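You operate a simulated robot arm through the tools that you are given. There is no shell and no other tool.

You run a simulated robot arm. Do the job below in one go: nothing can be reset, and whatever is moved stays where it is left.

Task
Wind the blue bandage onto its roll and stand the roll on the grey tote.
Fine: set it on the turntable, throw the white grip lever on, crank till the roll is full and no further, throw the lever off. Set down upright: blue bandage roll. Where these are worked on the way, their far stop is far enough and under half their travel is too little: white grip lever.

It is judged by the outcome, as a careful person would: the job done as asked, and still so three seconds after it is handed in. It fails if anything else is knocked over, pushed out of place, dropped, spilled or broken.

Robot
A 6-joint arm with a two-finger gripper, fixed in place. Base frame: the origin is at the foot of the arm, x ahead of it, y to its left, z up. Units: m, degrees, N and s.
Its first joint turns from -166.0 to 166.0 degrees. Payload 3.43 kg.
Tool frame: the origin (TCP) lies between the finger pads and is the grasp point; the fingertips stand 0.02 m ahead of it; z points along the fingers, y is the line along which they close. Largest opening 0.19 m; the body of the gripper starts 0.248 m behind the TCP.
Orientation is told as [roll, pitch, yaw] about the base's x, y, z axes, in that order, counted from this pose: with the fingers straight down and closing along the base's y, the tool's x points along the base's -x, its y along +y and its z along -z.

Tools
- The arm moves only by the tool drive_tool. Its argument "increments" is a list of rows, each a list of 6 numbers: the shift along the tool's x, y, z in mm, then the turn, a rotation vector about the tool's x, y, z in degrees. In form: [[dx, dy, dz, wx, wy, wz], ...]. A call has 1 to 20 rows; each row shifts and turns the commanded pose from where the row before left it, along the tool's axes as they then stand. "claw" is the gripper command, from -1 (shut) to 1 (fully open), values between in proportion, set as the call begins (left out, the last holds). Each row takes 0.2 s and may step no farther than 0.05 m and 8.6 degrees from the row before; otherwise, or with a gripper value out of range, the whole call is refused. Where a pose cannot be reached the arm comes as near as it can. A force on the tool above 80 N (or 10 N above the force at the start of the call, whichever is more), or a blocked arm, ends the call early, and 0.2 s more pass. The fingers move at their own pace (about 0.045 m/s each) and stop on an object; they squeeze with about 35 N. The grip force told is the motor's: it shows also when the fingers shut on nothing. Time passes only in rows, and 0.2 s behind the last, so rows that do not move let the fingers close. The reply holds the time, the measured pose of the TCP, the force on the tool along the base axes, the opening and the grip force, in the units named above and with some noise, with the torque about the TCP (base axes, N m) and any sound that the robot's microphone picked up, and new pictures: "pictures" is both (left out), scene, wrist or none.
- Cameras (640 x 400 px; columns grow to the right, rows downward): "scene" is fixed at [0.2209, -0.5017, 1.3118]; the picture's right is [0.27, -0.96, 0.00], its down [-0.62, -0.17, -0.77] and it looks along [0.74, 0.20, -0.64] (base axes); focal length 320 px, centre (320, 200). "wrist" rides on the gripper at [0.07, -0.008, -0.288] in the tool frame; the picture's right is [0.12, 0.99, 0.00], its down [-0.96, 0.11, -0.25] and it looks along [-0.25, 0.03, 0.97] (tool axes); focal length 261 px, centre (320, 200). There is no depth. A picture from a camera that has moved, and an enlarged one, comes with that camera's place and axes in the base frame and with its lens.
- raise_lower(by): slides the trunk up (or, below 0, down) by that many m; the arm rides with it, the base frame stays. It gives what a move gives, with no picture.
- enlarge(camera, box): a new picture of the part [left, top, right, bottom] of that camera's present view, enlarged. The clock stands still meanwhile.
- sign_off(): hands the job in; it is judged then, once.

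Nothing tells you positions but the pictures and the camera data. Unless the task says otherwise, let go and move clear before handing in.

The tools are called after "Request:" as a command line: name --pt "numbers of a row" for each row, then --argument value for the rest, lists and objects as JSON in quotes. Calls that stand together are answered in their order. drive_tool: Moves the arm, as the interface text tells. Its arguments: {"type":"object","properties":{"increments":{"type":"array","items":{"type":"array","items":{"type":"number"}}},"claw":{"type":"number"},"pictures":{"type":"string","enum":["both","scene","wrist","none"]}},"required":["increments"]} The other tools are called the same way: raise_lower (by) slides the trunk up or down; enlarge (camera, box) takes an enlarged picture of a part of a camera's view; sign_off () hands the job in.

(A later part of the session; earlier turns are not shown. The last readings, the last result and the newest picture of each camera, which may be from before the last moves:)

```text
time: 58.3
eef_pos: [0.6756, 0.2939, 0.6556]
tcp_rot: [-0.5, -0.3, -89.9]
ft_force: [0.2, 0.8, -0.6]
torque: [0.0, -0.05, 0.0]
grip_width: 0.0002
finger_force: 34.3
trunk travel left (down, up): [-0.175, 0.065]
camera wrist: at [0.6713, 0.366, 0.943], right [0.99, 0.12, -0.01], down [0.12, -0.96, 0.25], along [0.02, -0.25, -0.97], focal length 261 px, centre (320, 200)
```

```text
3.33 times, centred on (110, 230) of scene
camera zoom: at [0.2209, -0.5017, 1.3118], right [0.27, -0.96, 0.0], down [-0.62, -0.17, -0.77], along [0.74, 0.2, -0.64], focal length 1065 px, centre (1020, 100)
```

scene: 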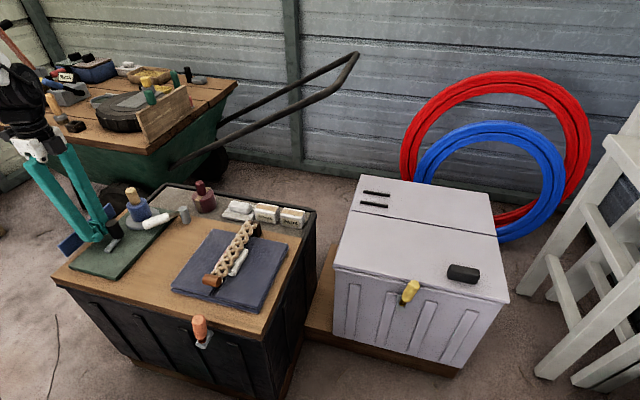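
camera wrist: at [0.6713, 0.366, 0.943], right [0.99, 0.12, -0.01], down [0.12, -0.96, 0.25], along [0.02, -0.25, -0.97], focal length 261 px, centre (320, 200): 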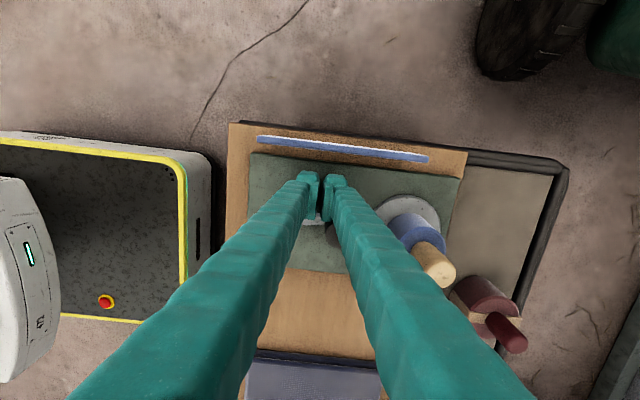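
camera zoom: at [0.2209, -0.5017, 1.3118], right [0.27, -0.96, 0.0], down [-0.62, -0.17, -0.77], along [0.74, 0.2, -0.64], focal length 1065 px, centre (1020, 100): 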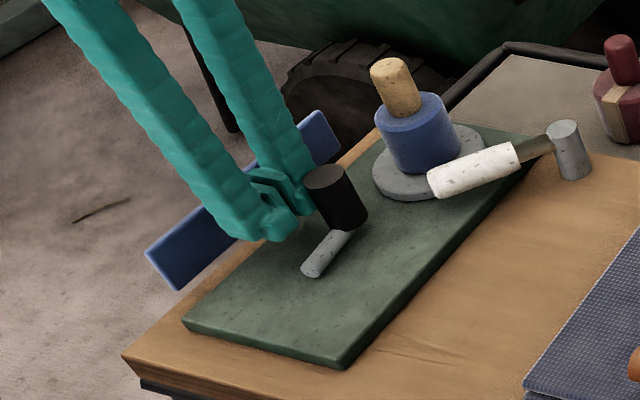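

The crank is now at about 175° with no visible change in the strip yet. I'll zoom on the roll to compare it with before.

Request:
enlarge --camera "scene" --box '[100, 170, 220, 260]'

Request:
enlarge --camera "scene" --box '[120, 180, 160, 230]'

Request:
enlarge --camera "wrist" --box '[360, 160, 480, 300]'

```text
4.44 times, centred on (160, 215) of scene
camera zoom: at [0.2209, -0.5017, 1.3118], right [0.27, -0.96, 0.0], down [-0.62, -0.17, -0.77], along [0.74, 0.2, -0.64], focal length 1420 px, centre (1031, 133)
```

zoom: 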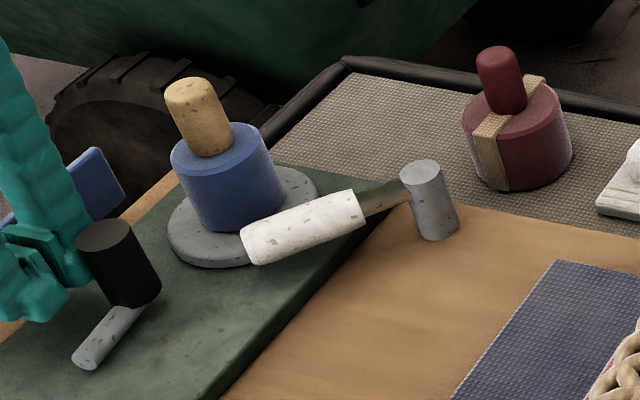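

```text
8.00 times, centred on (140, 205) of scene
camera zoom: at [0.2209, -0.5017, 1.3118], right [0.27, -0.96, 0.0], down [-0.62, -0.17, -0.77], along [0.74, 0.2, -0.64], focal length 2556 px, centre (1760, 160)
```

zoom: 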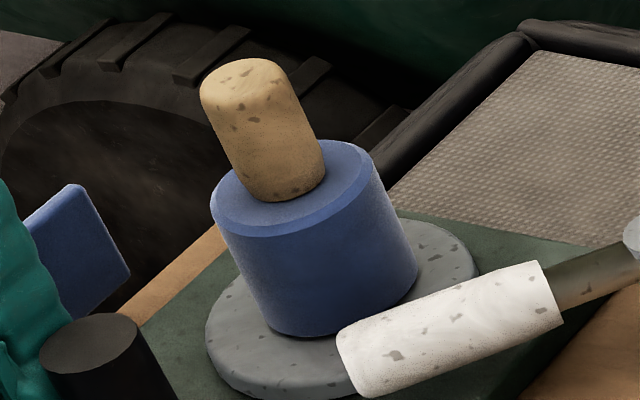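

```text
2.86 times, centred on (420, 230) of wrist
camera zoom: at [0.6713, 0.366, 0.943], right [0.99, 0.12, -0.01], down [0.12, -0.96, 0.25], along [0.02, -0.25, -0.97], focal length 745 px, centre (34, 114)
```

zoom: 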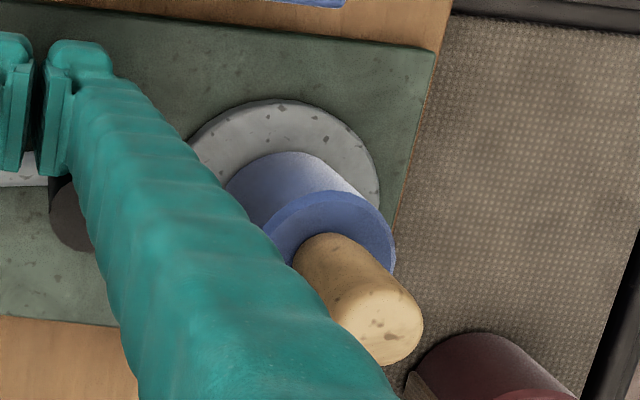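

The core's markings have turned and the roll shifted slightly, so the turntable is rotating with the crank. I'll keep cranking clockwise.

Request:
drive_tool --pt "-3.1 3.7 0 0 0 0" --pt "-3.1 3.7 0 0 0 0" --pt "-3.7 3.1 0 0 0 0" --pt "-3.7 3.1 0 0 0 0" --pt "-4.15 2.35 0 0 0 0" --pt "-4.15 2.35 0 0 0 0" --pt "-4.5 1.65 0 0 0 0" --pt "-4.5 1.65 0 0 0 0" --pt "-4.7 0.85 0 0 0 0" --pt "-4.7 0.85 0 0 0 0" --pt "-4.8 0 0 0 0 0" --pt "-4.8 0 0 0 0 0" --pt "-4.7 -0.85 0 0 0 0" --pt "-4.7 -0.85 0 0 0 0" --pt "-4.5 -1.65 0 0 0 0" --pt "-4.5 -1.65 0 0 0 0" --pt "0 0 0 0 0 0" --pictures "both"

Request:
enlarge --camera "scene" --box '[50, 170, 170, 290]'

Request:
enlarge --camera "scene" --box '[120, 180, 160, 230]'

```text
time: 61.9
eef_pos: [0.6947, 0.2274, 0.6554]
tcp_rot: [-0.4, -0.3, -90.0]
ft_force: [-12.3, 30.2, 0.8]
torque: [0.06, 0.01, -1.11]
grip_width: 0.0001
finger_force: 34.3
trunk travel left (down, up): [-0.175, 0.065]
camera wrist: at [0.6898, 0.2986, 0.9423], right [0.99, 0.12, -0.01], down [0.12, -0.96, 0.25], along [0.02, -0.25, -0.97], focal length 261 px, centre (320, 200)
```

scene: 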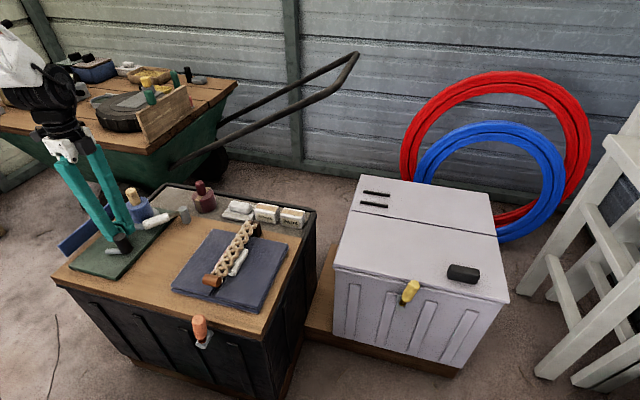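
wrist: 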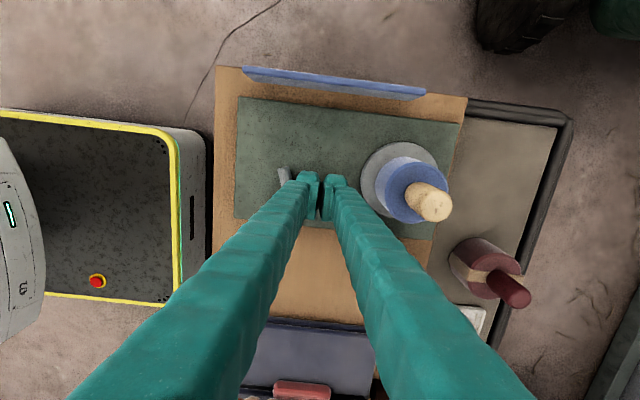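

```text
3.33 times, centred on (110, 230) of scene
camera zoom: at [0.2209, -0.5017, 1.3118], right [0.27, -0.96, 0.0], down [-0.62, -0.17, -0.77], along [0.74, 0.2, -0.64], focal length 1065 px, centre (1020, 100)
```

zoom: 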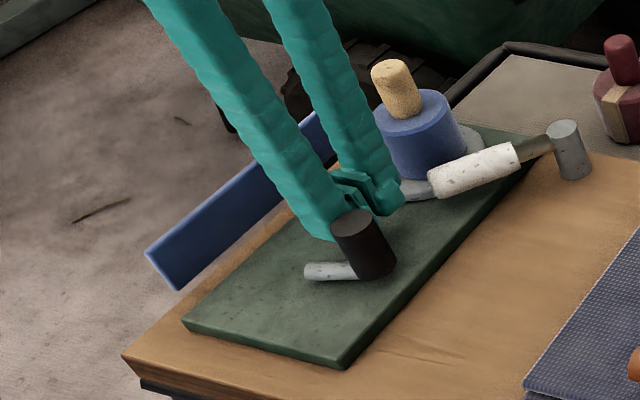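

```text
8.00 times, centred on (140, 205) of scene
camera zoom: at [0.2209, -0.5017, 1.3118], right [0.27, -0.96, 0.0], down [-0.62, -0.17, -0.77], along [0.74, 0.2, -0.64], focal length 2556 px, centre (1760, 160)
```

zoom: 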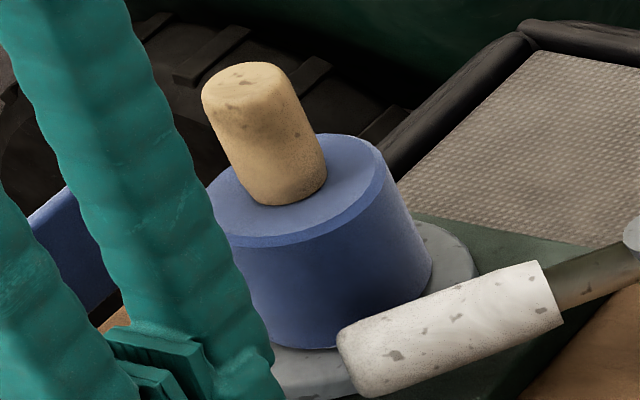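

The roll is visibly fatter now, so clockwise is winding it. The closed fingers are broader than I thought (about ±28 mm across), and they're now pressing the knob radially. I'll hop over to its +x side and push it toward −x next.

Request:
drive_tool --pt "6 0 0 0 0 0" --pt "0 0 -40 0 0 0" --pt "-22 10 0 0 0 0" --pt "-20 9 0 0 0 0" --pt "0 0 0 0 0 0" --pictures "both"

Request:
enlarge --camera "scene" --box '[50, 170, 170, 290]'

Request:
enlarge --camera "scene" --box '[120, 180, 160, 230]'

Request:
enlarge --camera "wrist" --box '[220, 60, 480, 260]'

```text
time: 63.1
eef_pos: [0.7155, 0.1897, 0.6917]
tcp_rot: [-0.3, -0.3, -89.9]
ft_force: [-0.3, 0.8, 0.1]
torque: [0.01, 0.0, -0.02]
grip_width: 0.0
finger_force: 34.5
trunk travel left (down, up): [-0.175, 0.065]
camera wrist: at [0.7107, 0.2612, 0.9796], right [0.99, 0.12, -0.01], down [0.12, -0.96, 0.25], along [0.02, -0.25, -0.97], focal length 261 px, centre (320, 200)
```

scene: 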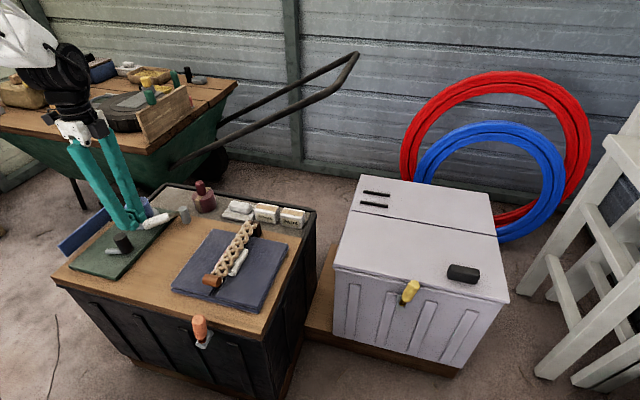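
wrist: 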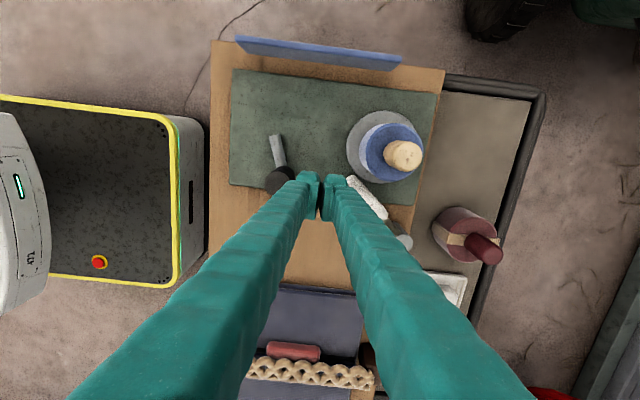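

```text
3.33 times, centred on (110, 230) of scene
camera zoom: at [0.2209, -0.5017, 1.3118], right [0.27, -0.96, 0.0], down [-0.62, -0.17, -0.77], along [0.74, 0.2, -0.64], focal length 1065 px, centre (1020, 100)
```

zoom: 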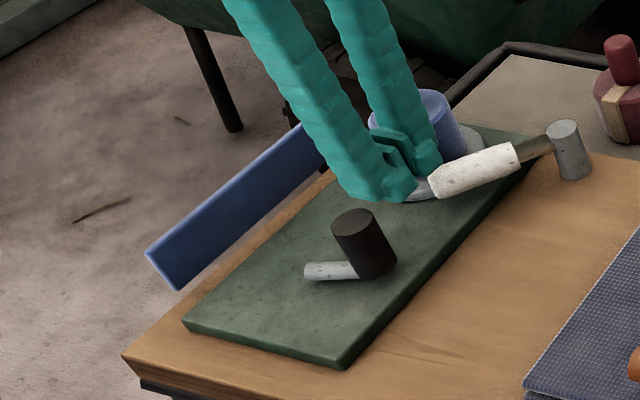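

```text
8.00 times, centred on (140, 205) of scene
camera zoom: at [0.2209, -0.5017, 1.3118], right [0.27, -0.96, 0.0], down [-0.62, -0.17, -0.77], along [0.74, 0.2, -0.64], focal length 2556 px, centre (1760, 160)
```

zoom: 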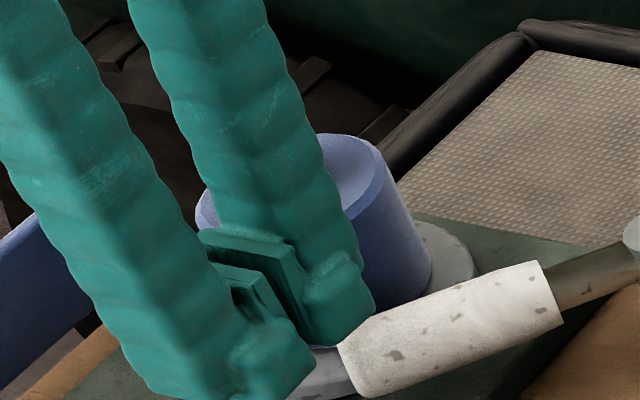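

```text
2.00 times, centred on (350, 160) of wrist
camera zoom: at [0.7107, 0.2612, 0.9796], right [0.99, 0.12, -0.01], down [0.12, -0.96, 0.25], along [0.02, -0.25, -0.97], focal length 521 px, centre (260, 280)
```

zoom: 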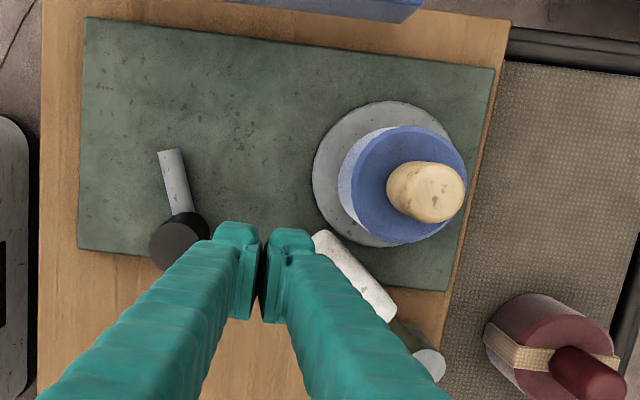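

From above, the roll's radius is now about 33–34 mm (it started at about 29 mm; the strapped red roll is about 38 mm). I'll drop in just beside the knob, above the lever's height, and push it toward −x.

Request:
drive_tool --pt "2 -3.5 0 0 0 0" --pt "0 0 12 0 0 0" --pt "0 0 11 0 0 0" --pt "-1.5 -5 0 0 0 0" --pt "-1.4 -5 0 0 0 0" --pt "-0.6 -5.2 0 0 0 0" --pt "-0.5 -5.2 0 0 0 0" --pt "0.3 -5.2 0 0 0 0" --pt "0.4 -5.2 0 0 0 0" --pt "1.2 -5 0 0 0 0" --pt "1.3 -5 0 0 0 0" --pt "2.1 -4.8 0 0 0 0" --pt "2.1 -4.8 0 0 0 0" --pt "2.9 -4.3 0 0 0 0" --pt "2.9 -4.4 0 0 0 0" --pt "3.6 -3.7 0 0 0 0" --pt "3.6 -3.8 0 0 0 0" --pt "0 0 0 0 0 0" --pictures "both"

Request:
enlarge --camera "scene" --box '[50, 170, 170, 290]'

Request:
enlarge --camera "wrist" --box '[220, 60, 480, 260]'

```text
time: 66.9
eef_pos: [0.6456, 0.2087, 0.6728]
tcp_rot: [-0.4, -0.3, -90.0]
ft_force: [0.8, -0.3, 0.2]
torque: [0.01, -0.03, 0.03]
grip_width: 0.0
finger_force: 34.6
trunk travel left (down, up): [-0.175, 0.065]
camera wrist: at [0.6407, 0.2803, 0.9599], right [0.99, 0.12, -0.01], down [0.12, -0.96, 0.25], along [0.02, -0.25, -0.97], focal length 261 px, centre (320, 200)
```

scene: 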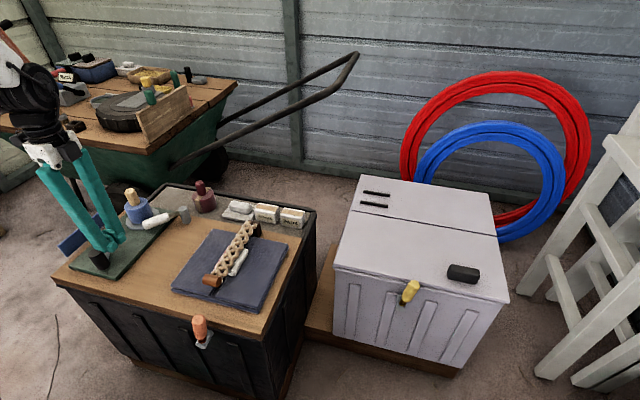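
wrist: 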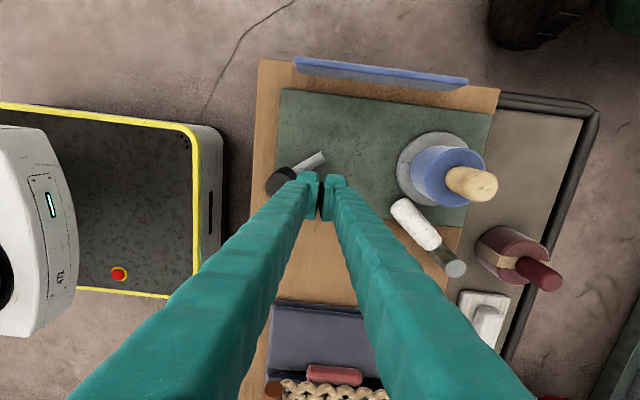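

```text
3.33 times, centred on (110, 230) of scene
camera zoom: at [0.2209, -0.5017, 1.3118], right [0.27, -0.96, 0.0], down [-0.62, -0.17, -0.77], along [0.74, 0.2, -0.64], focal length 1065 px, centre (1020, 100)
```

zoom: 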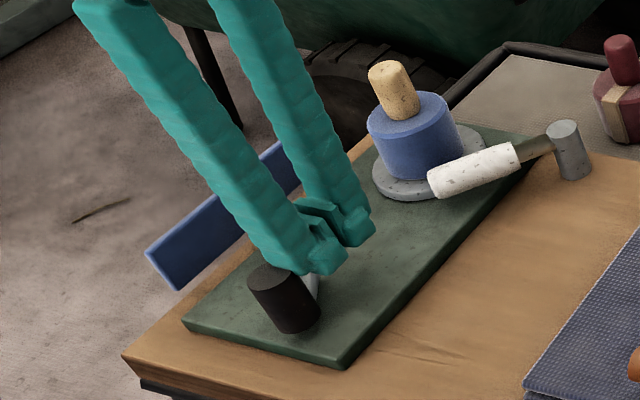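

```text
2.00 times, centred on (350, 160) of wrist
camera zoom: at [0.6407, 0.2803, 0.9599], right [0.99, 0.12, -0.01], down [0.12, -0.96, 0.25], along [0.02, -0.25, -0.97], focal length 521 px, centre (260, 280)
```

zoom: 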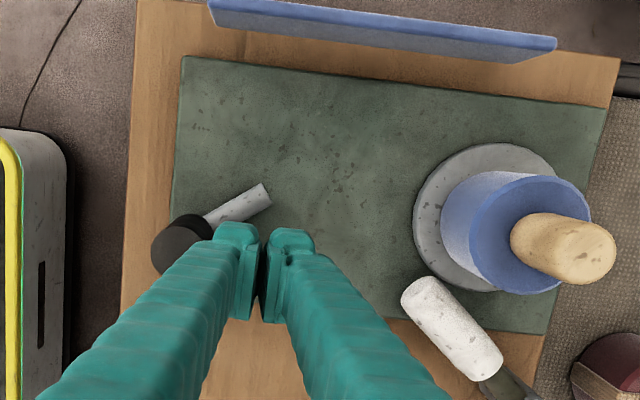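

The crank is at about 326° and the roll radius is about 36 mm. I'll hop to the −y side of the knob and push it toward +y through the end of the first full turn, then check the size again.

Request:
drive_tool --pt "0 4 0 0 0 0" --pt "0 0 -24 0 0 0" --pt "-17 -25 0 0 0 0" --pt "-17 -25 0 0 0 0" --pt "0 0 20 0 0 0" --pt "0 0 18 0 0 0" --pt "5 0 0 0 0 0" --pt "4.6 -2.5 0 0 0 0" --pt "4.6 -2.5 0 0 0 0" --pt "4.95 -1.7 0 0 0 0" --pt "4.95 -1.7 0 0 0 0" --pt "5.1 -0.8 0 0 0 0" --pt "5.1 -0.8 0 0 0 0" --pt "0 0 0 0 0 0" --pictures "both"

Request:
enlarge --camera "scene" --box '[50, 170, 170, 290]'

Request:
enlarge --camera "wrist" --box '[240, 60, 560, 260]'

Request:
enlarge --camera "scene" --box '[120, 170, 220, 240]'

```text
time: 69.9
eef_pos: [0.5897, 0.2088, 0.6583]
tcp_rot: [-0.4, -0.3, -90.0]
ft_force: [-0.2, 1.7, -0.2]
torque: [0.0, -0.01, 0.01]
grip_width: 0.0
finger_force: 34.5
trunk travel left (down, up): [-0.175, 0.065]
camera wrist: at [0.5839, 0.2802, 0.9464], right [0.99, 0.12, -0.01], down [0.12, -0.96, 0.25], along [0.02, -0.25, -0.97], focal length 261 px, centre (320, 200)
```

scene: 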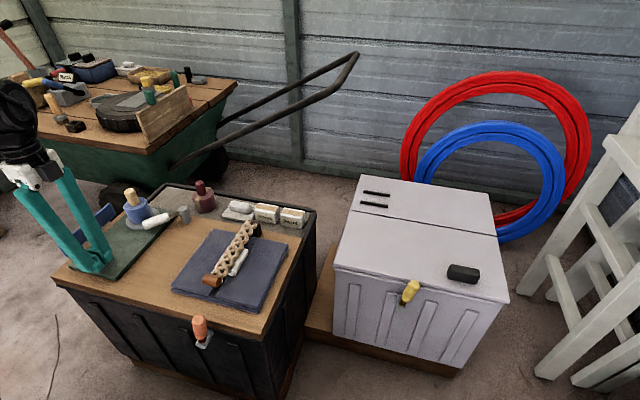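
wrist: 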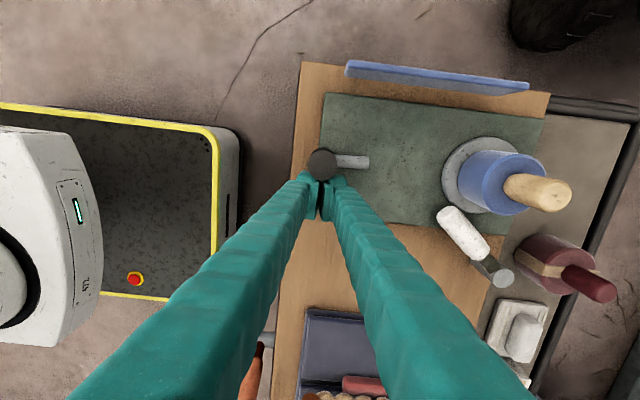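

```text
3.33 times, centred on (110, 230) of scene
camera zoom: at [0.2209, -0.5017, 1.3118], right [0.27, -0.96, 0.0], down [-0.62, -0.17, -0.77], along [0.74, 0.2, -0.64], focal length 1065 px, centre (1020, 100)
```

zoom: 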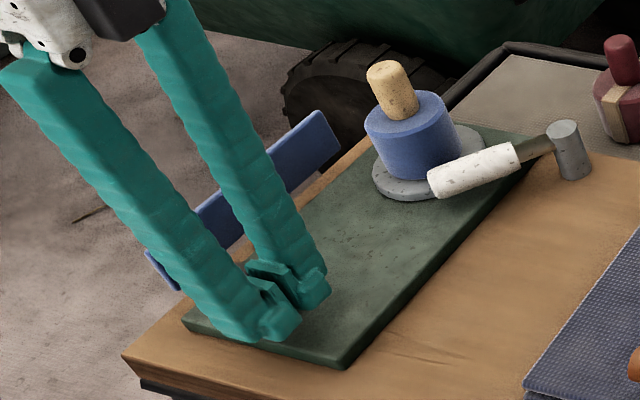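

```text
2.00 times, centred on (400, 160) of wrist
camera zoom: at [0.5839, 0.2802, 0.9464], right [0.99, 0.12, -0.01], down [0.12, -0.96, 0.25], along [0.02, -0.25, -0.97], focal length 521 px, centre (160, 280)
```

zoom: 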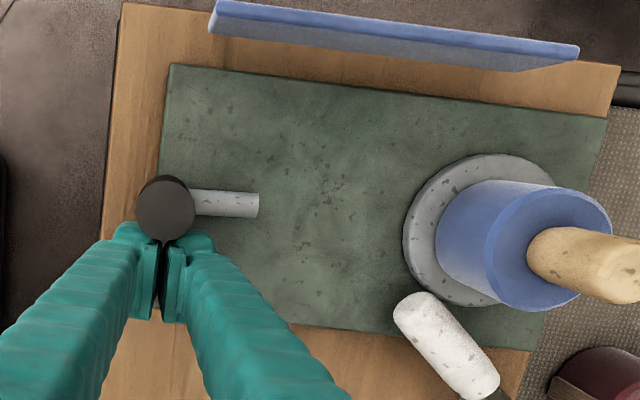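

```text
5.71 times, centred on (170, 205) of scene
camera zoom: at [0.2209, -0.5017, 1.3118], right [0.27, -0.96, 0.0], down [-0.62, -0.17, -0.77], along [0.74, 0.2, -0.64], focal length 1826 px, centre (1177, 171)
```

zoom: 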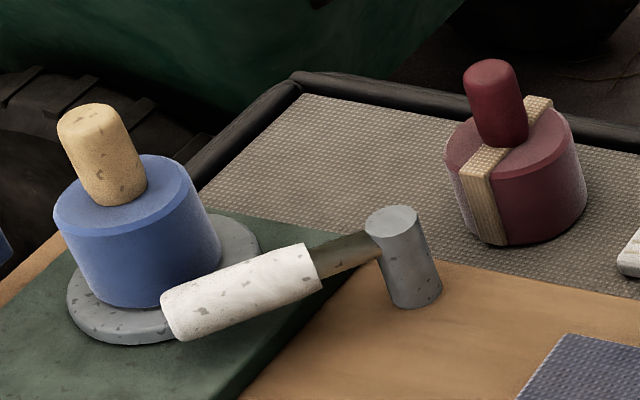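

One full turn is done and the roll is about 34–35.5 mm in radius by two views (red about 37–38 mm), still with no sound cue. I'll push another 45° and compare again.

Request:
drive_tool --pt "5.2 0.45 0 0 0 0" --pt "5.2 0.45 0 0 0 0" --pt "5.05 1.35 0 0 0 0" --pt "5.05 1.35 0 0 0 0" --pt "4.75 2.2 0 0 0 0" --pt "4.75 2.2 0 0 0 0" --pt "4.3 3 0 0 0 0" --pt "4.3 3 0 0 0 0" --pt "3.8 3.5 0 0 0 0" --pt "0 0 0 0 0 0" --pictures "both"

Request:
enlarge --camera "wrist" --box '[240, 60, 560, 260]'

Request:
enlarge --camera "scene" --box '[120, 170, 220, 240]'

```text
time: 72.1
eef_pos: [0.6061, 0.2512, 0.6576]
tcp_rot: [-0.5, -0.3, -89.9]
ft_force: [-0.5, -1.0, -0.1]
torque: [-0.01, 0.01, 0.01]
grip_width: 0.0
finger_force: 34.9
trunk travel left (down, up): [-0.175, 0.065]
camera wrist: at [0.6006, 0.3226, 0.9454], right [0.99, 0.12, -0.01], down [0.12, -0.96, 0.25], along [0.02, -0.25, -0.97], focal length 261 px, centre (320, 200)
```

scene: 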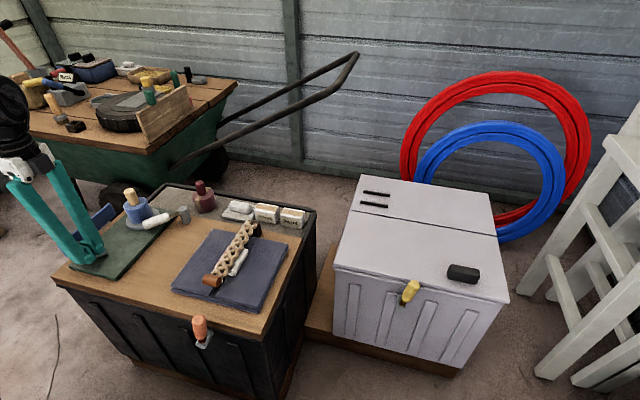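
wrist: 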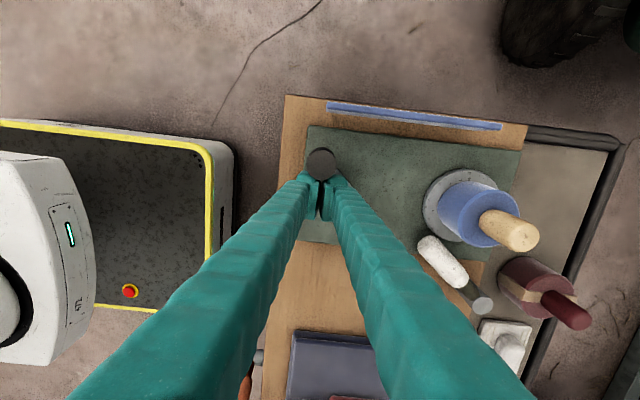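

```text
2.00 times, centred on (400, 160) of wrist
camera zoom: at [0.6006, 0.3226, 0.9454], right [0.99, 0.12, -0.01], down [0.12, -0.96, 0.25], along [0.02, -0.25, -0.97], focal length 521 px, centre (160, 280)
```

zoom: 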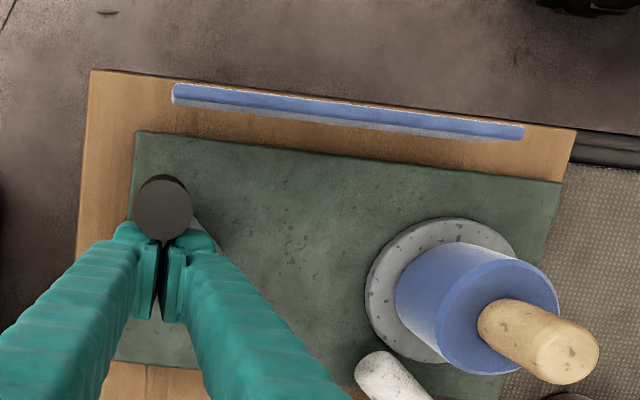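

```text
5.71 times, centred on (170, 205) of scene
camera zoom: at [0.2209, -0.5017, 1.3118], right [0.27, -0.96, 0.0], down [-0.62, -0.17, -0.77], along [0.74, 0.2, -0.64], focal length 1826 px, centre (1177, 171)
```

zoom: 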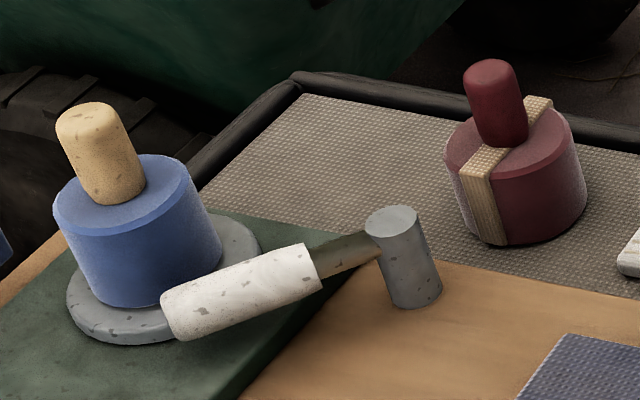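

The roll's size has barely changed between 326° and about 405°. I'll zoom closely to check whether growth has stopped.

Request:
enlarge --camera "scene" --box '[120, 180, 160, 230]'

Request:
enlarge --camera "wrist" --box '[410, 150, 560, 270]'

Request:
enlarge --camera "scene" --box '[50, 180, 160, 270]'

```text
8.00 times, centred on (140, 205) of scene
camera zoom: at [0.2209, -0.5017, 1.3118], right [0.27, -0.96, 0.0], down [-0.62, -0.17, -0.77], along [0.74, 0.2, -0.64], focal length 2556 px, centre (1760, 160)
```

zoom: 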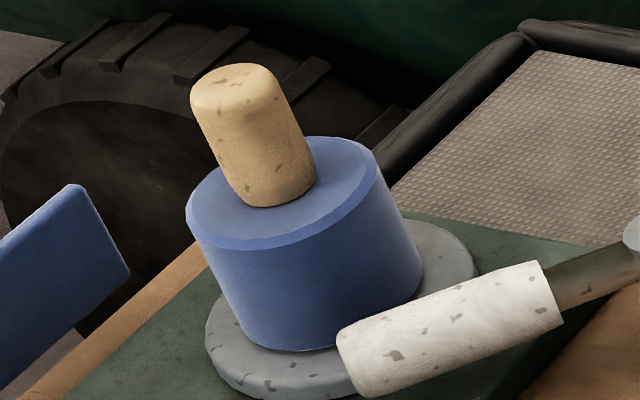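

```text
3.33 times, centred on (485, 210) of wrist
camera zoom: at [0.6006, 0.3226, 0.9454], right [0.99, 0.12, -0.01], down [0.12, -0.96, 0.25], along [0.02, -0.25, -0.97], focal length 869 px, centre (-230, 167)
```

zoom: 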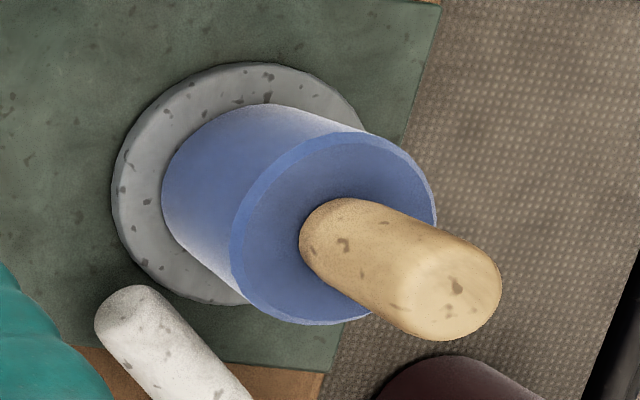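

```text
4.44 times, centred on (105, 225) of scene
camera zoom: at [0.2209, -0.5017, 1.3118], right [0.27, -0.96, 0.0], down [-0.62, -0.17, -0.77], along [0.74, 0.2, -0.64], focal length 1420 px, centre (1276, 89)
```

zoom: 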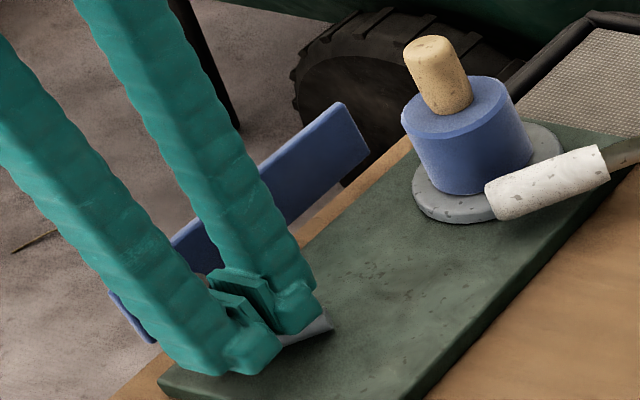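

The roll now looks the same size as at about 250°, so growth seems to come in steps. I'll hop to the −x side of the knob and continue, checking at short intervals for growth or any sound.

Request:
drive_tool --pt "-5 0 0 0 0 0" --pt "0 0 -38 0 0 0" --pt "20 -26 0 0 0 0" --pt "20 -26 0 0 0 0" --pt "0 0 19 0 0 0" --pt "0 0 19 0 0 0" --pt "0 4.5 0 0 0 0" --pt "3.4 3.95 0 0 0 0" --pt "3.4 3.95 0 0 0 0" --pt "2.7 4.5 0 0 0 0" --pt "2.7 4.5 0 0 0 0" --pt "1.9 4.9 0 0 0 0" --pt "1.9 4.9 0 0 0 0" --pt "1 5.1 0 0 0 0" --pt "1 5.1 0 0 0 0" --pt "0 0 0 0 0 0" --pictures "both"

Request:
enlarge --camera "scene" --box '[120, 180, 160, 230]'

Request:
enlarge --camera "wrist" --box '[240, 60, 560, 260]'

```text
time: 75.5
eef_pos: [0.5951, 0.3047, 0.6589]
tcp_rot: [-0.4, -0.3, -90.0]
ft_force: [0.4, -0.8, -0.4]
torque: [0.02, 0.01, -0.01]
grip_width: 0.0
finger_force: 34.3
trunk travel left (down, up): [-0.175, 0.065]
camera wrist: at [0.5899, 0.3766, 0.946], right [0.99, 0.12, -0.01], down [0.12, -0.96, 0.25], along [0.02, -0.25, -0.97], focal length 261 px, centre (320, 200)
```

scene: 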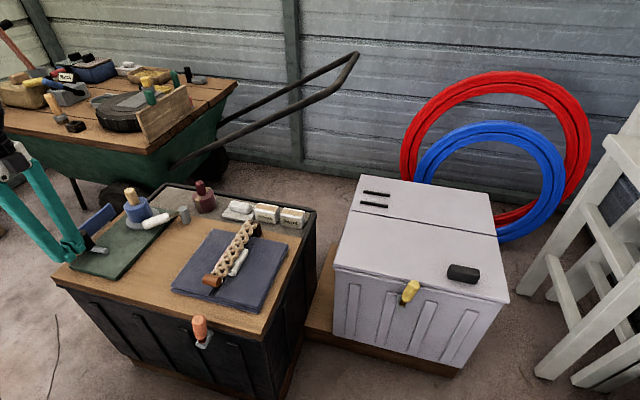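
wrist: 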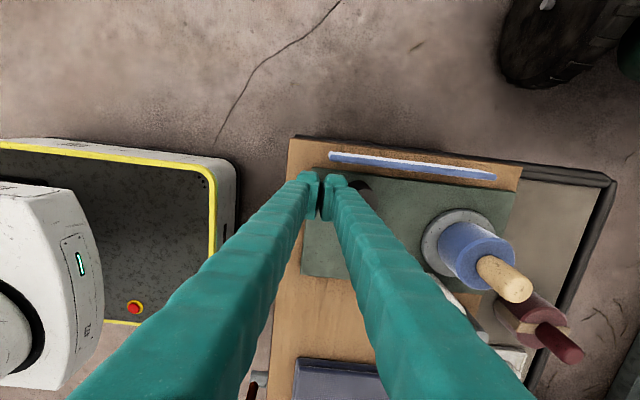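

```text
8.00 times, centred on (140, 205) of scene
camera zoom: at [0.2209, -0.5017, 1.3118], right [0.27, -0.96, 0.0], down [-0.62, -0.17, -0.77], along [0.74, 0.2, -0.64], focal length 2556 px, centre (1760, 160)
```

zoom: 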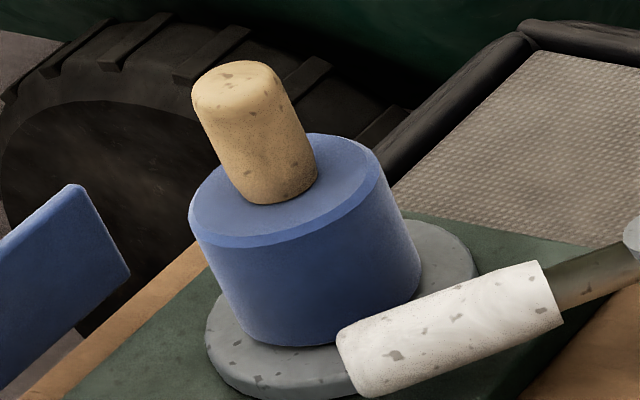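

```text
2.00 times, centred on (400, 160) of wrist
camera zoom: at [0.5899, 0.3766, 0.946], right [0.99, 0.12, -0.01], down [0.12, -0.96, 0.25], along [0.02, -0.25, -0.97], focal length 521 px, centre (160, 280)
```

zoom: 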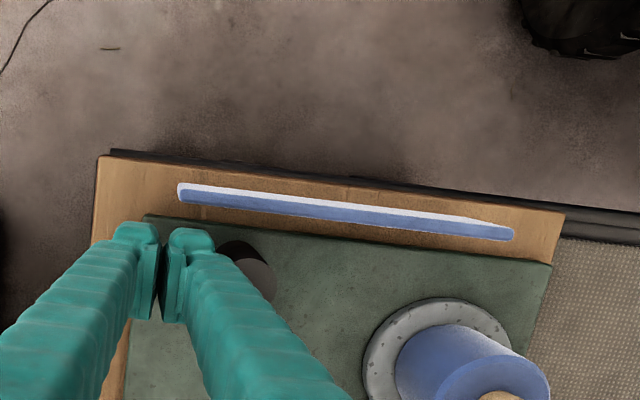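

The roll is unchanged at about 452° of crank. Continuing to push the knob through to about 495°, then I'll check again.

Request:
drive_tool --pt "0.5 4.5 0 0 0 0" --pt "0.5 4.5 0 0 0 0" --pt "-0.65 5.2 0 0 0 0" --pt "-0.65 5.2 0 0 0 0" --pt "-1.5 5 0 0 0 0" --pt "-1.5 5 0 0 0 0" --pt "-2.4 4.65 0 0 0 0" --pt "-2.4 4.65 0 0 0 0" --pt "-3.15 4.2 0 0 0 0" --pt "-3.15 4.2 0 0 0 0" --pt "0 0 0 0 0 0" --pictures "both"

Request:
enlarge --camera "scene" --box '[120, 180, 160, 230]'

Request:
enlarge --camera "scene" --box '[50, 170, 170, 290]'

```text
time: 77.9
eef_pos: [0.6429, 0.2892, 0.6584]
tcp_rot: [-0.4, -0.3, -90.0]
ft_force: [-1.2, 0.1, 0.0]
torque: [0.0, 0.03, -0.02]
grip_width: 0.0001
finger_force: 34.3
trunk travel left (down, up): [-0.175, 0.065]
camera wrist: at [0.6378, 0.361, 0.9465], right [0.99, 0.12, -0.01], down [0.12, -0.96, 0.25], along [0.02, -0.25, -0.97], focal length 261 px, centre (320, 200)
```

scene: 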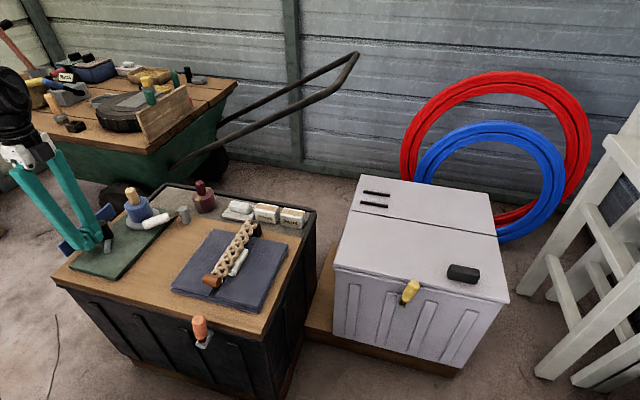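
wrist: 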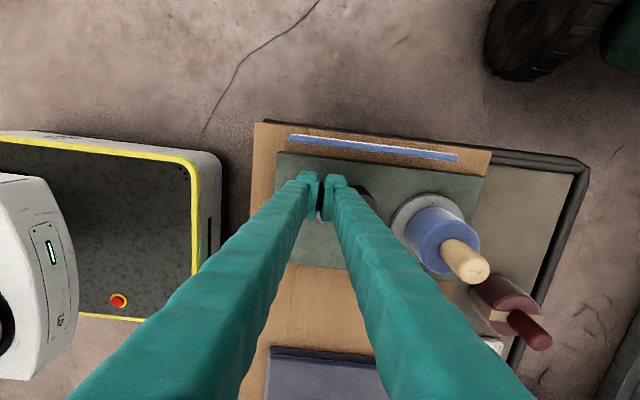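

```text
8.00 times, centred on (140, 205) of scene
camera zoom: at [0.2209, -0.5017, 1.3118], right [0.27, -0.96, 0.0], down [-0.62, -0.17, -0.77], along [0.74, 0.2, -0.64], focal length 2556 px, centre (1760, 160)
```

zoom: 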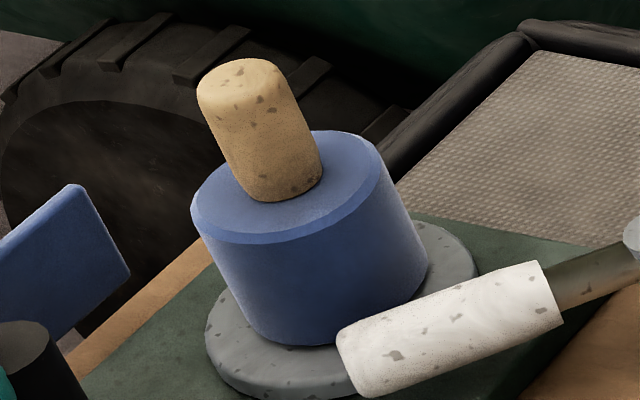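

```text
3.33 times, centred on (110, 230) of scene
camera zoom: at [0.2209, -0.5017, 1.3118], right [0.27, -0.96, 0.0], down [-0.62, -0.17, -0.77], along [0.74, 0.2, -0.64], focal length 1065 px, centre (1020, 100)
```

zoom: 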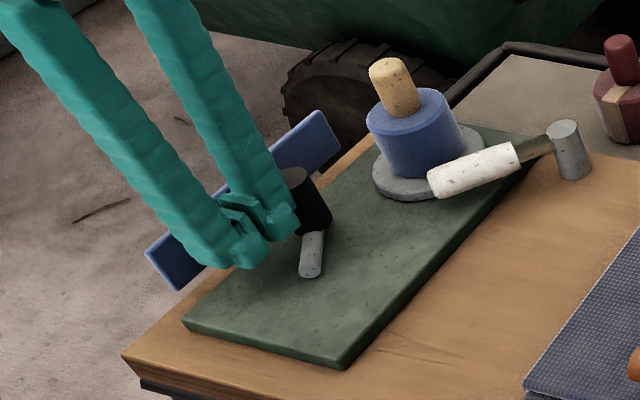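

Still the same size at about 497°. If steps come once per turn, the next should appear between about 535° and 610°. I'll push on to 165°, hop to the +y side, and push −y a little, then look.

Request:
drive_tool --pt "-4.1 3.2 0 0 0 0" --pt "-4.1 3.2 0 0 0 0" --pt "-4.6 2.45 0 0 0 0" --pt "-4.6 2.45 0 0 0 0" --pt "-4 1.4 0 0 0 0" --pt "-4 1.3 0 0 0 0" --pt "0 -6 0 0 0 0" --pt "0 0 -38 0 0 0" --pt "21.5 26 0 0 0 0" --pt "21.5 26 0 0 0 0" --pt "0 0 0 0 0 0" --pictures "both"

Request:
enlarge --camera "scene" --box '[120, 180, 160, 230]'

Request:
enlarge --camera "wrist" --box '[220, 100, 480, 300]'

Request:
enlarge --camera "scene" --box '[50, 170, 170, 290]'

```text
time: 80.3
eef_pos: [0.7038, 0.307, 0.6953]
tcp_rot: [-0.4, -0.3, -90.0]
ft_force: [-0.1, -0.1, 0.8]
torque: [0.01, 0.01, 0.03]
grip_width: 0.0
finger_force: 33.9
trunk travel left (down, up): [-0.175, 0.065]
camera wrist: at [0.6976, 0.3799, 0.9837], right [0.99, 0.12, -0.01], down [0.12, -0.96, 0.25], along [0.02, -0.25, -0.97], focal length 261 px, centre (320, 200)
```

scene: 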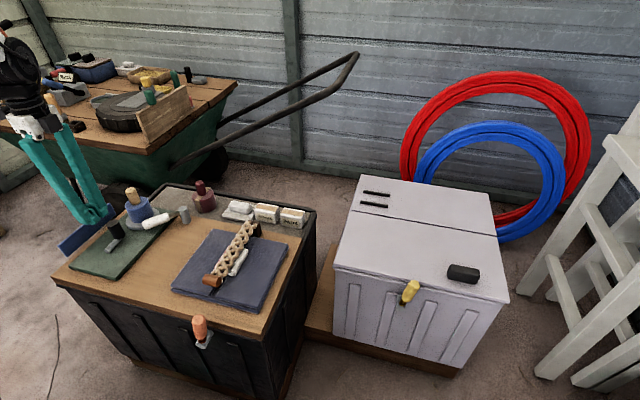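
wrist: 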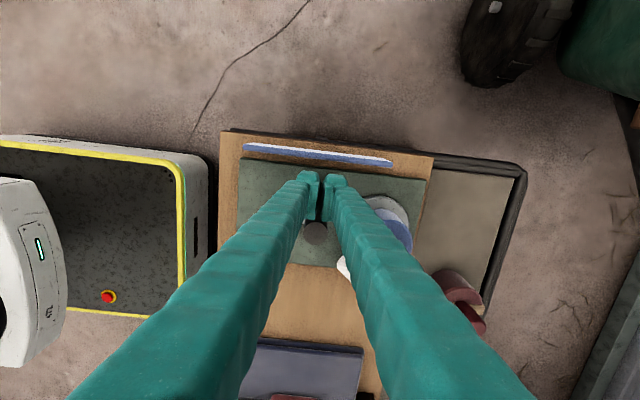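

```text
8.00 times, centred on (140, 205) of scene
camera zoom: at [0.2209, -0.5017, 1.3118], right [0.27, -0.96, 0.0], down [-0.62, -0.17, -0.77], along [0.74, 0.2, -0.64], focal length 2556 px, centre (1760, 160)
```

zoom: 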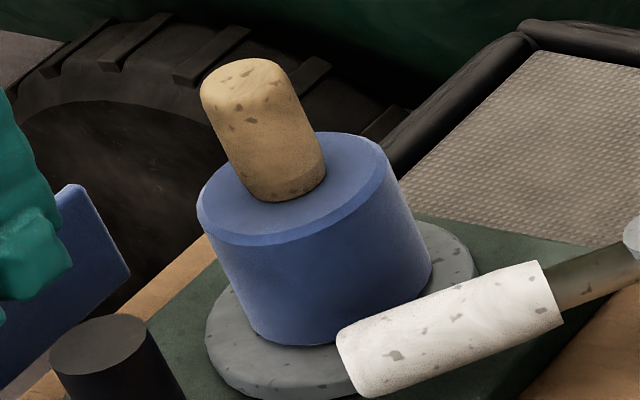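

```text
2.00 times, centred on (350, 200) of wrist
camera zoom: at [0.6976, 0.3799, 0.9837], right [0.99, 0.12, -0.01], down [0.12, -0.96, 0.25], along [0.02, -0.25, -0.97], focal length 521 px, centre (260, 200)
```

zoom: 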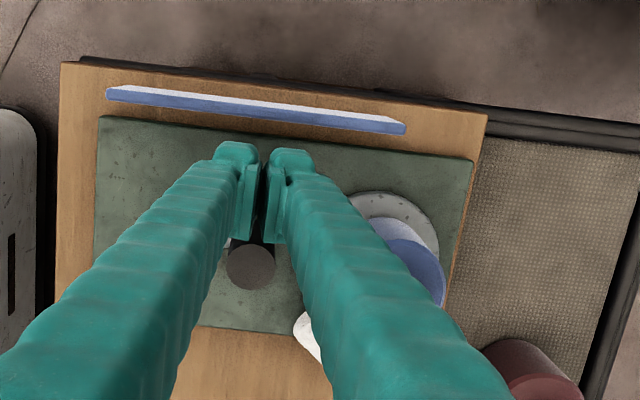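

```text
3.33 times, centred on (110, 230) of scene
camera zoom: at [0.2209, -0.5017, 1.3118], right [0.27, -0.96, 0.0], down [-0.62, -0.17, -0.77], along [0.74, 0.2, -0.64], focal length 1065 px, centre (1020, 100)
```

zoom: 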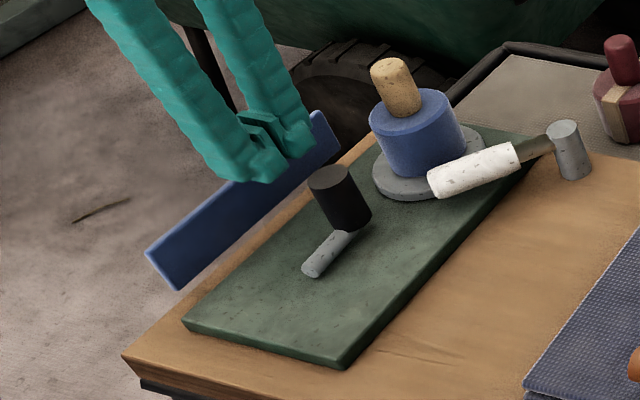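

The crank is at about 536° and the core shows the same orientation as at 175° (1:1 drive), with the roll unchanged. I'll go down on the +y side and push −y to about 200° of this turn.

Request:
drive_tool --pt "0 0 19 0 0 0" --pt "0 0 19 0 0 0" --pt "-6 0 0 0 0 0" --pt "-6 0 0 0 0 0" --pt "-6 0 0 0 0 0" --pt "-5 -0.3 0 0 0 0" --pt "-5 -0.5 0 0 0 0" --pt "-5 -0.7 0 0 0 0" --pt "-5 -0.9 0 0 0 0" --pt "-4.5 -1.1 0 0 0 0" --pt "0 0 0 0 0 0" --pictures "both"

Request:
enlarge --camera "scene" --box '[120, 180, 160, 230]'

Request:
enlarge --camera "scene" --box '[50, 170, 170, 290]'

```text
time: 82.7
eef_pos: [0.6999, 0.2637, 0.656]
tcp_rot: [-0.4, -0.3, -90.0]
ft_force: [-0.1, 0.3, -0.3]
torque: [0.04, 0.02, -0.04]
grip_width: 0.0
finger_force: 34.2
trunk travel left (down, up): [-0.175, 0.065]
camera wrist: at [0.6944, 0.3357, 0.9451], right [0.99, 0.12, -0.01], down [0.12, -0.96, 0.25], along [0.02, -0.25, -0.97], focal length 261 px, centre (320, 200)
```

scene: 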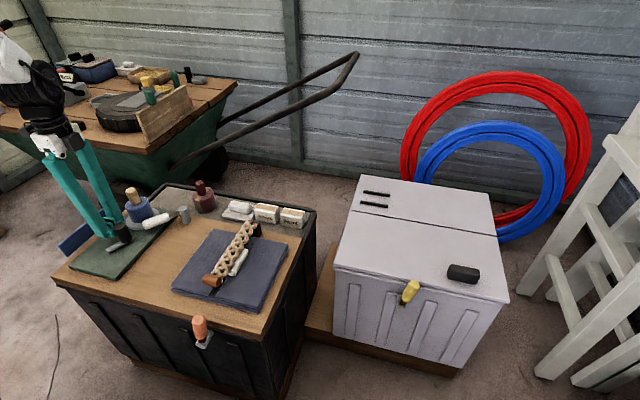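
wrist: 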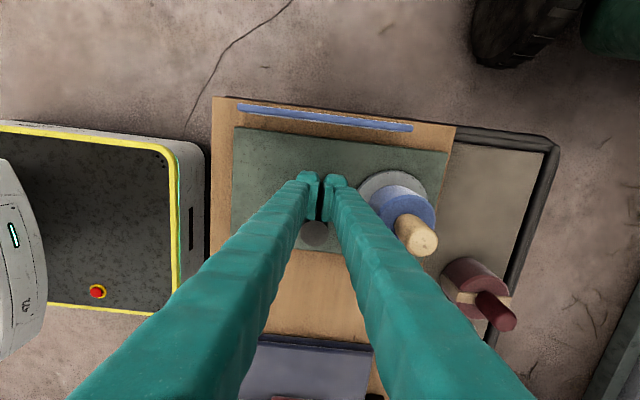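

```text
8.00 times, centred on (140, 205) of scene
camera zoom: at [0.2209, -0.5017, 1.3118], right [0.27, -0.96, 0.0], down [-0.62, -0.17, -0.77], along [0.74, 0.2, -0.64], focal length 2556 px, centre (1760, 160)
```

zoom: 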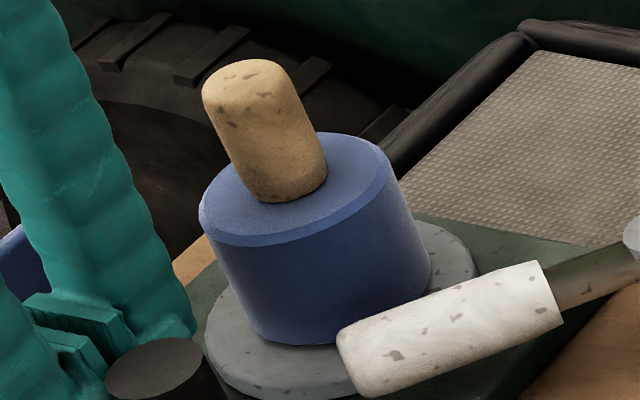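

```text
3.33 times, centred on (110, 230) of scene
camera zoom: at [0.2209, -0.5017, 1.3118], right [0.27, -0.96, 0.0], down [-0.62, -0.17, -0.77], along [0.74, 0.2, -0.64], focal length 1065 px, centre (1020, 100)
```

zoom: 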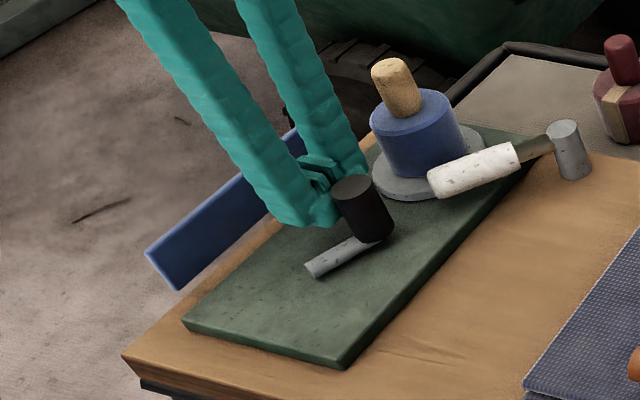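

Same size at about 566°. I'll continue pushing toward −y/−x up to about 246° of this turn, then look again.

Request:
drive_tool --pt "-4.5 -2.7 0 0 0 0" --pt "-4.5 -2.7 0 0 0 0" --pt "-4 -3.4 0 0 0 0" --pt "-3.9 -3.5 0 0 0 0" --pt "-3.3 -4 0 0 0 0" --pt "-3.3 -4.1 0 0 0 0" --pt "-2.5 -4.6 0 0 0 0" --pt "-2.5 -4.6 0 0 0 0" --pt "0 0 0 0 0 0" --pictures "both"

Request:
enlarge --camera "scene" --box '[120, 180, 160, 230]'

Request:
enlarge --camera "scene" --box '[50, 170, 170, 290]'

```text
time: 84.7
eef_pos: [0.6699, 0.2368, 0.6596]
tcp_rot: [-0.4, -0.3, -90.0]
ft_force: [0.1, 0.4, -0.2]
torque: [0.02, -0.03, -0.04]
grip_width: 0.0
finger_force: 34.5
trunk travel left (down, up): [-0.175, 0.065]
camera wrist: at [0.6645, 0.3083, 0.9468], right [0.99, 0.12, -0.01], down [0.12, -0.96, 0.25], along [0.02, -0.25, -0.97], focal length 261 px, centre (320, 200)
```

scene: 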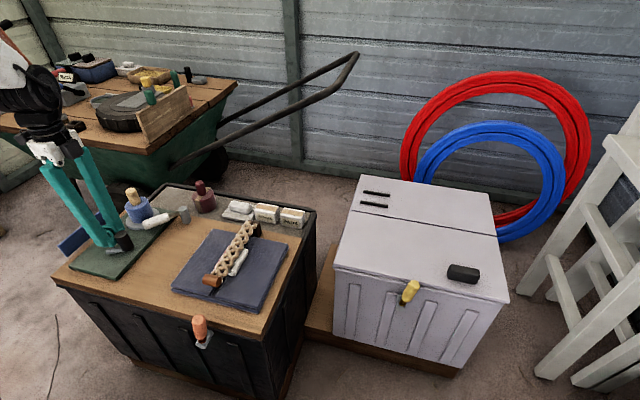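
wrist: 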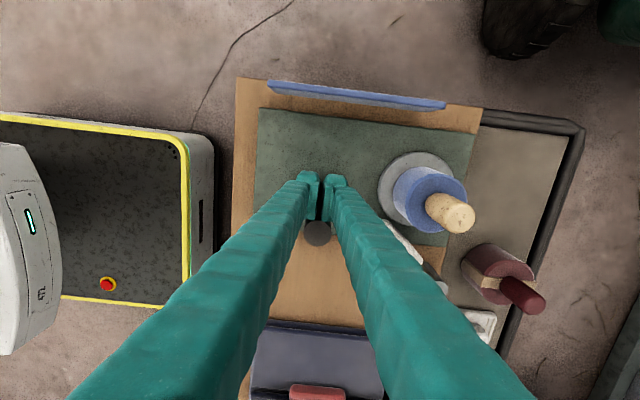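

```text
8.00 times, centred on (140, 205) of scene
camera zoom: at [0.2209, -0.5017, 1.3118], right [0.27, -0.96, 0.0], down [-0.62, -0.17, -0.77], along [0.74, 0.2, -0.64], focal length 2556 px, centre (1760, 160)
```

zoom: 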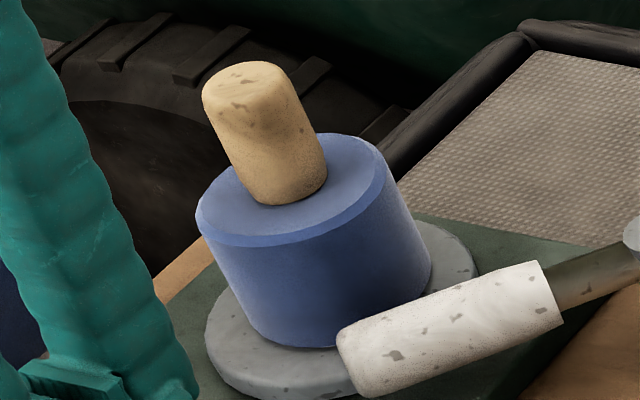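

```text
3.33 times, centred on (110, 230) of scene
camera zoom: at [0.2209, -0.5017, 1.3118], right [0.27, -0.96, 0.0], down [-0.62, -0.17, -0.77], along [0.74, 0.2, -0.64], focal length 1065 px, centre (1020, 100)
```

zoom: 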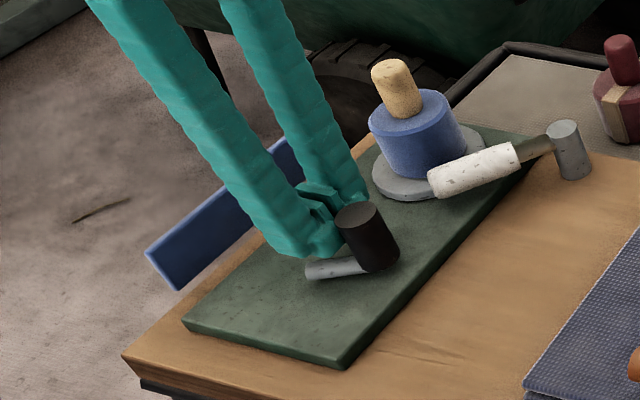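

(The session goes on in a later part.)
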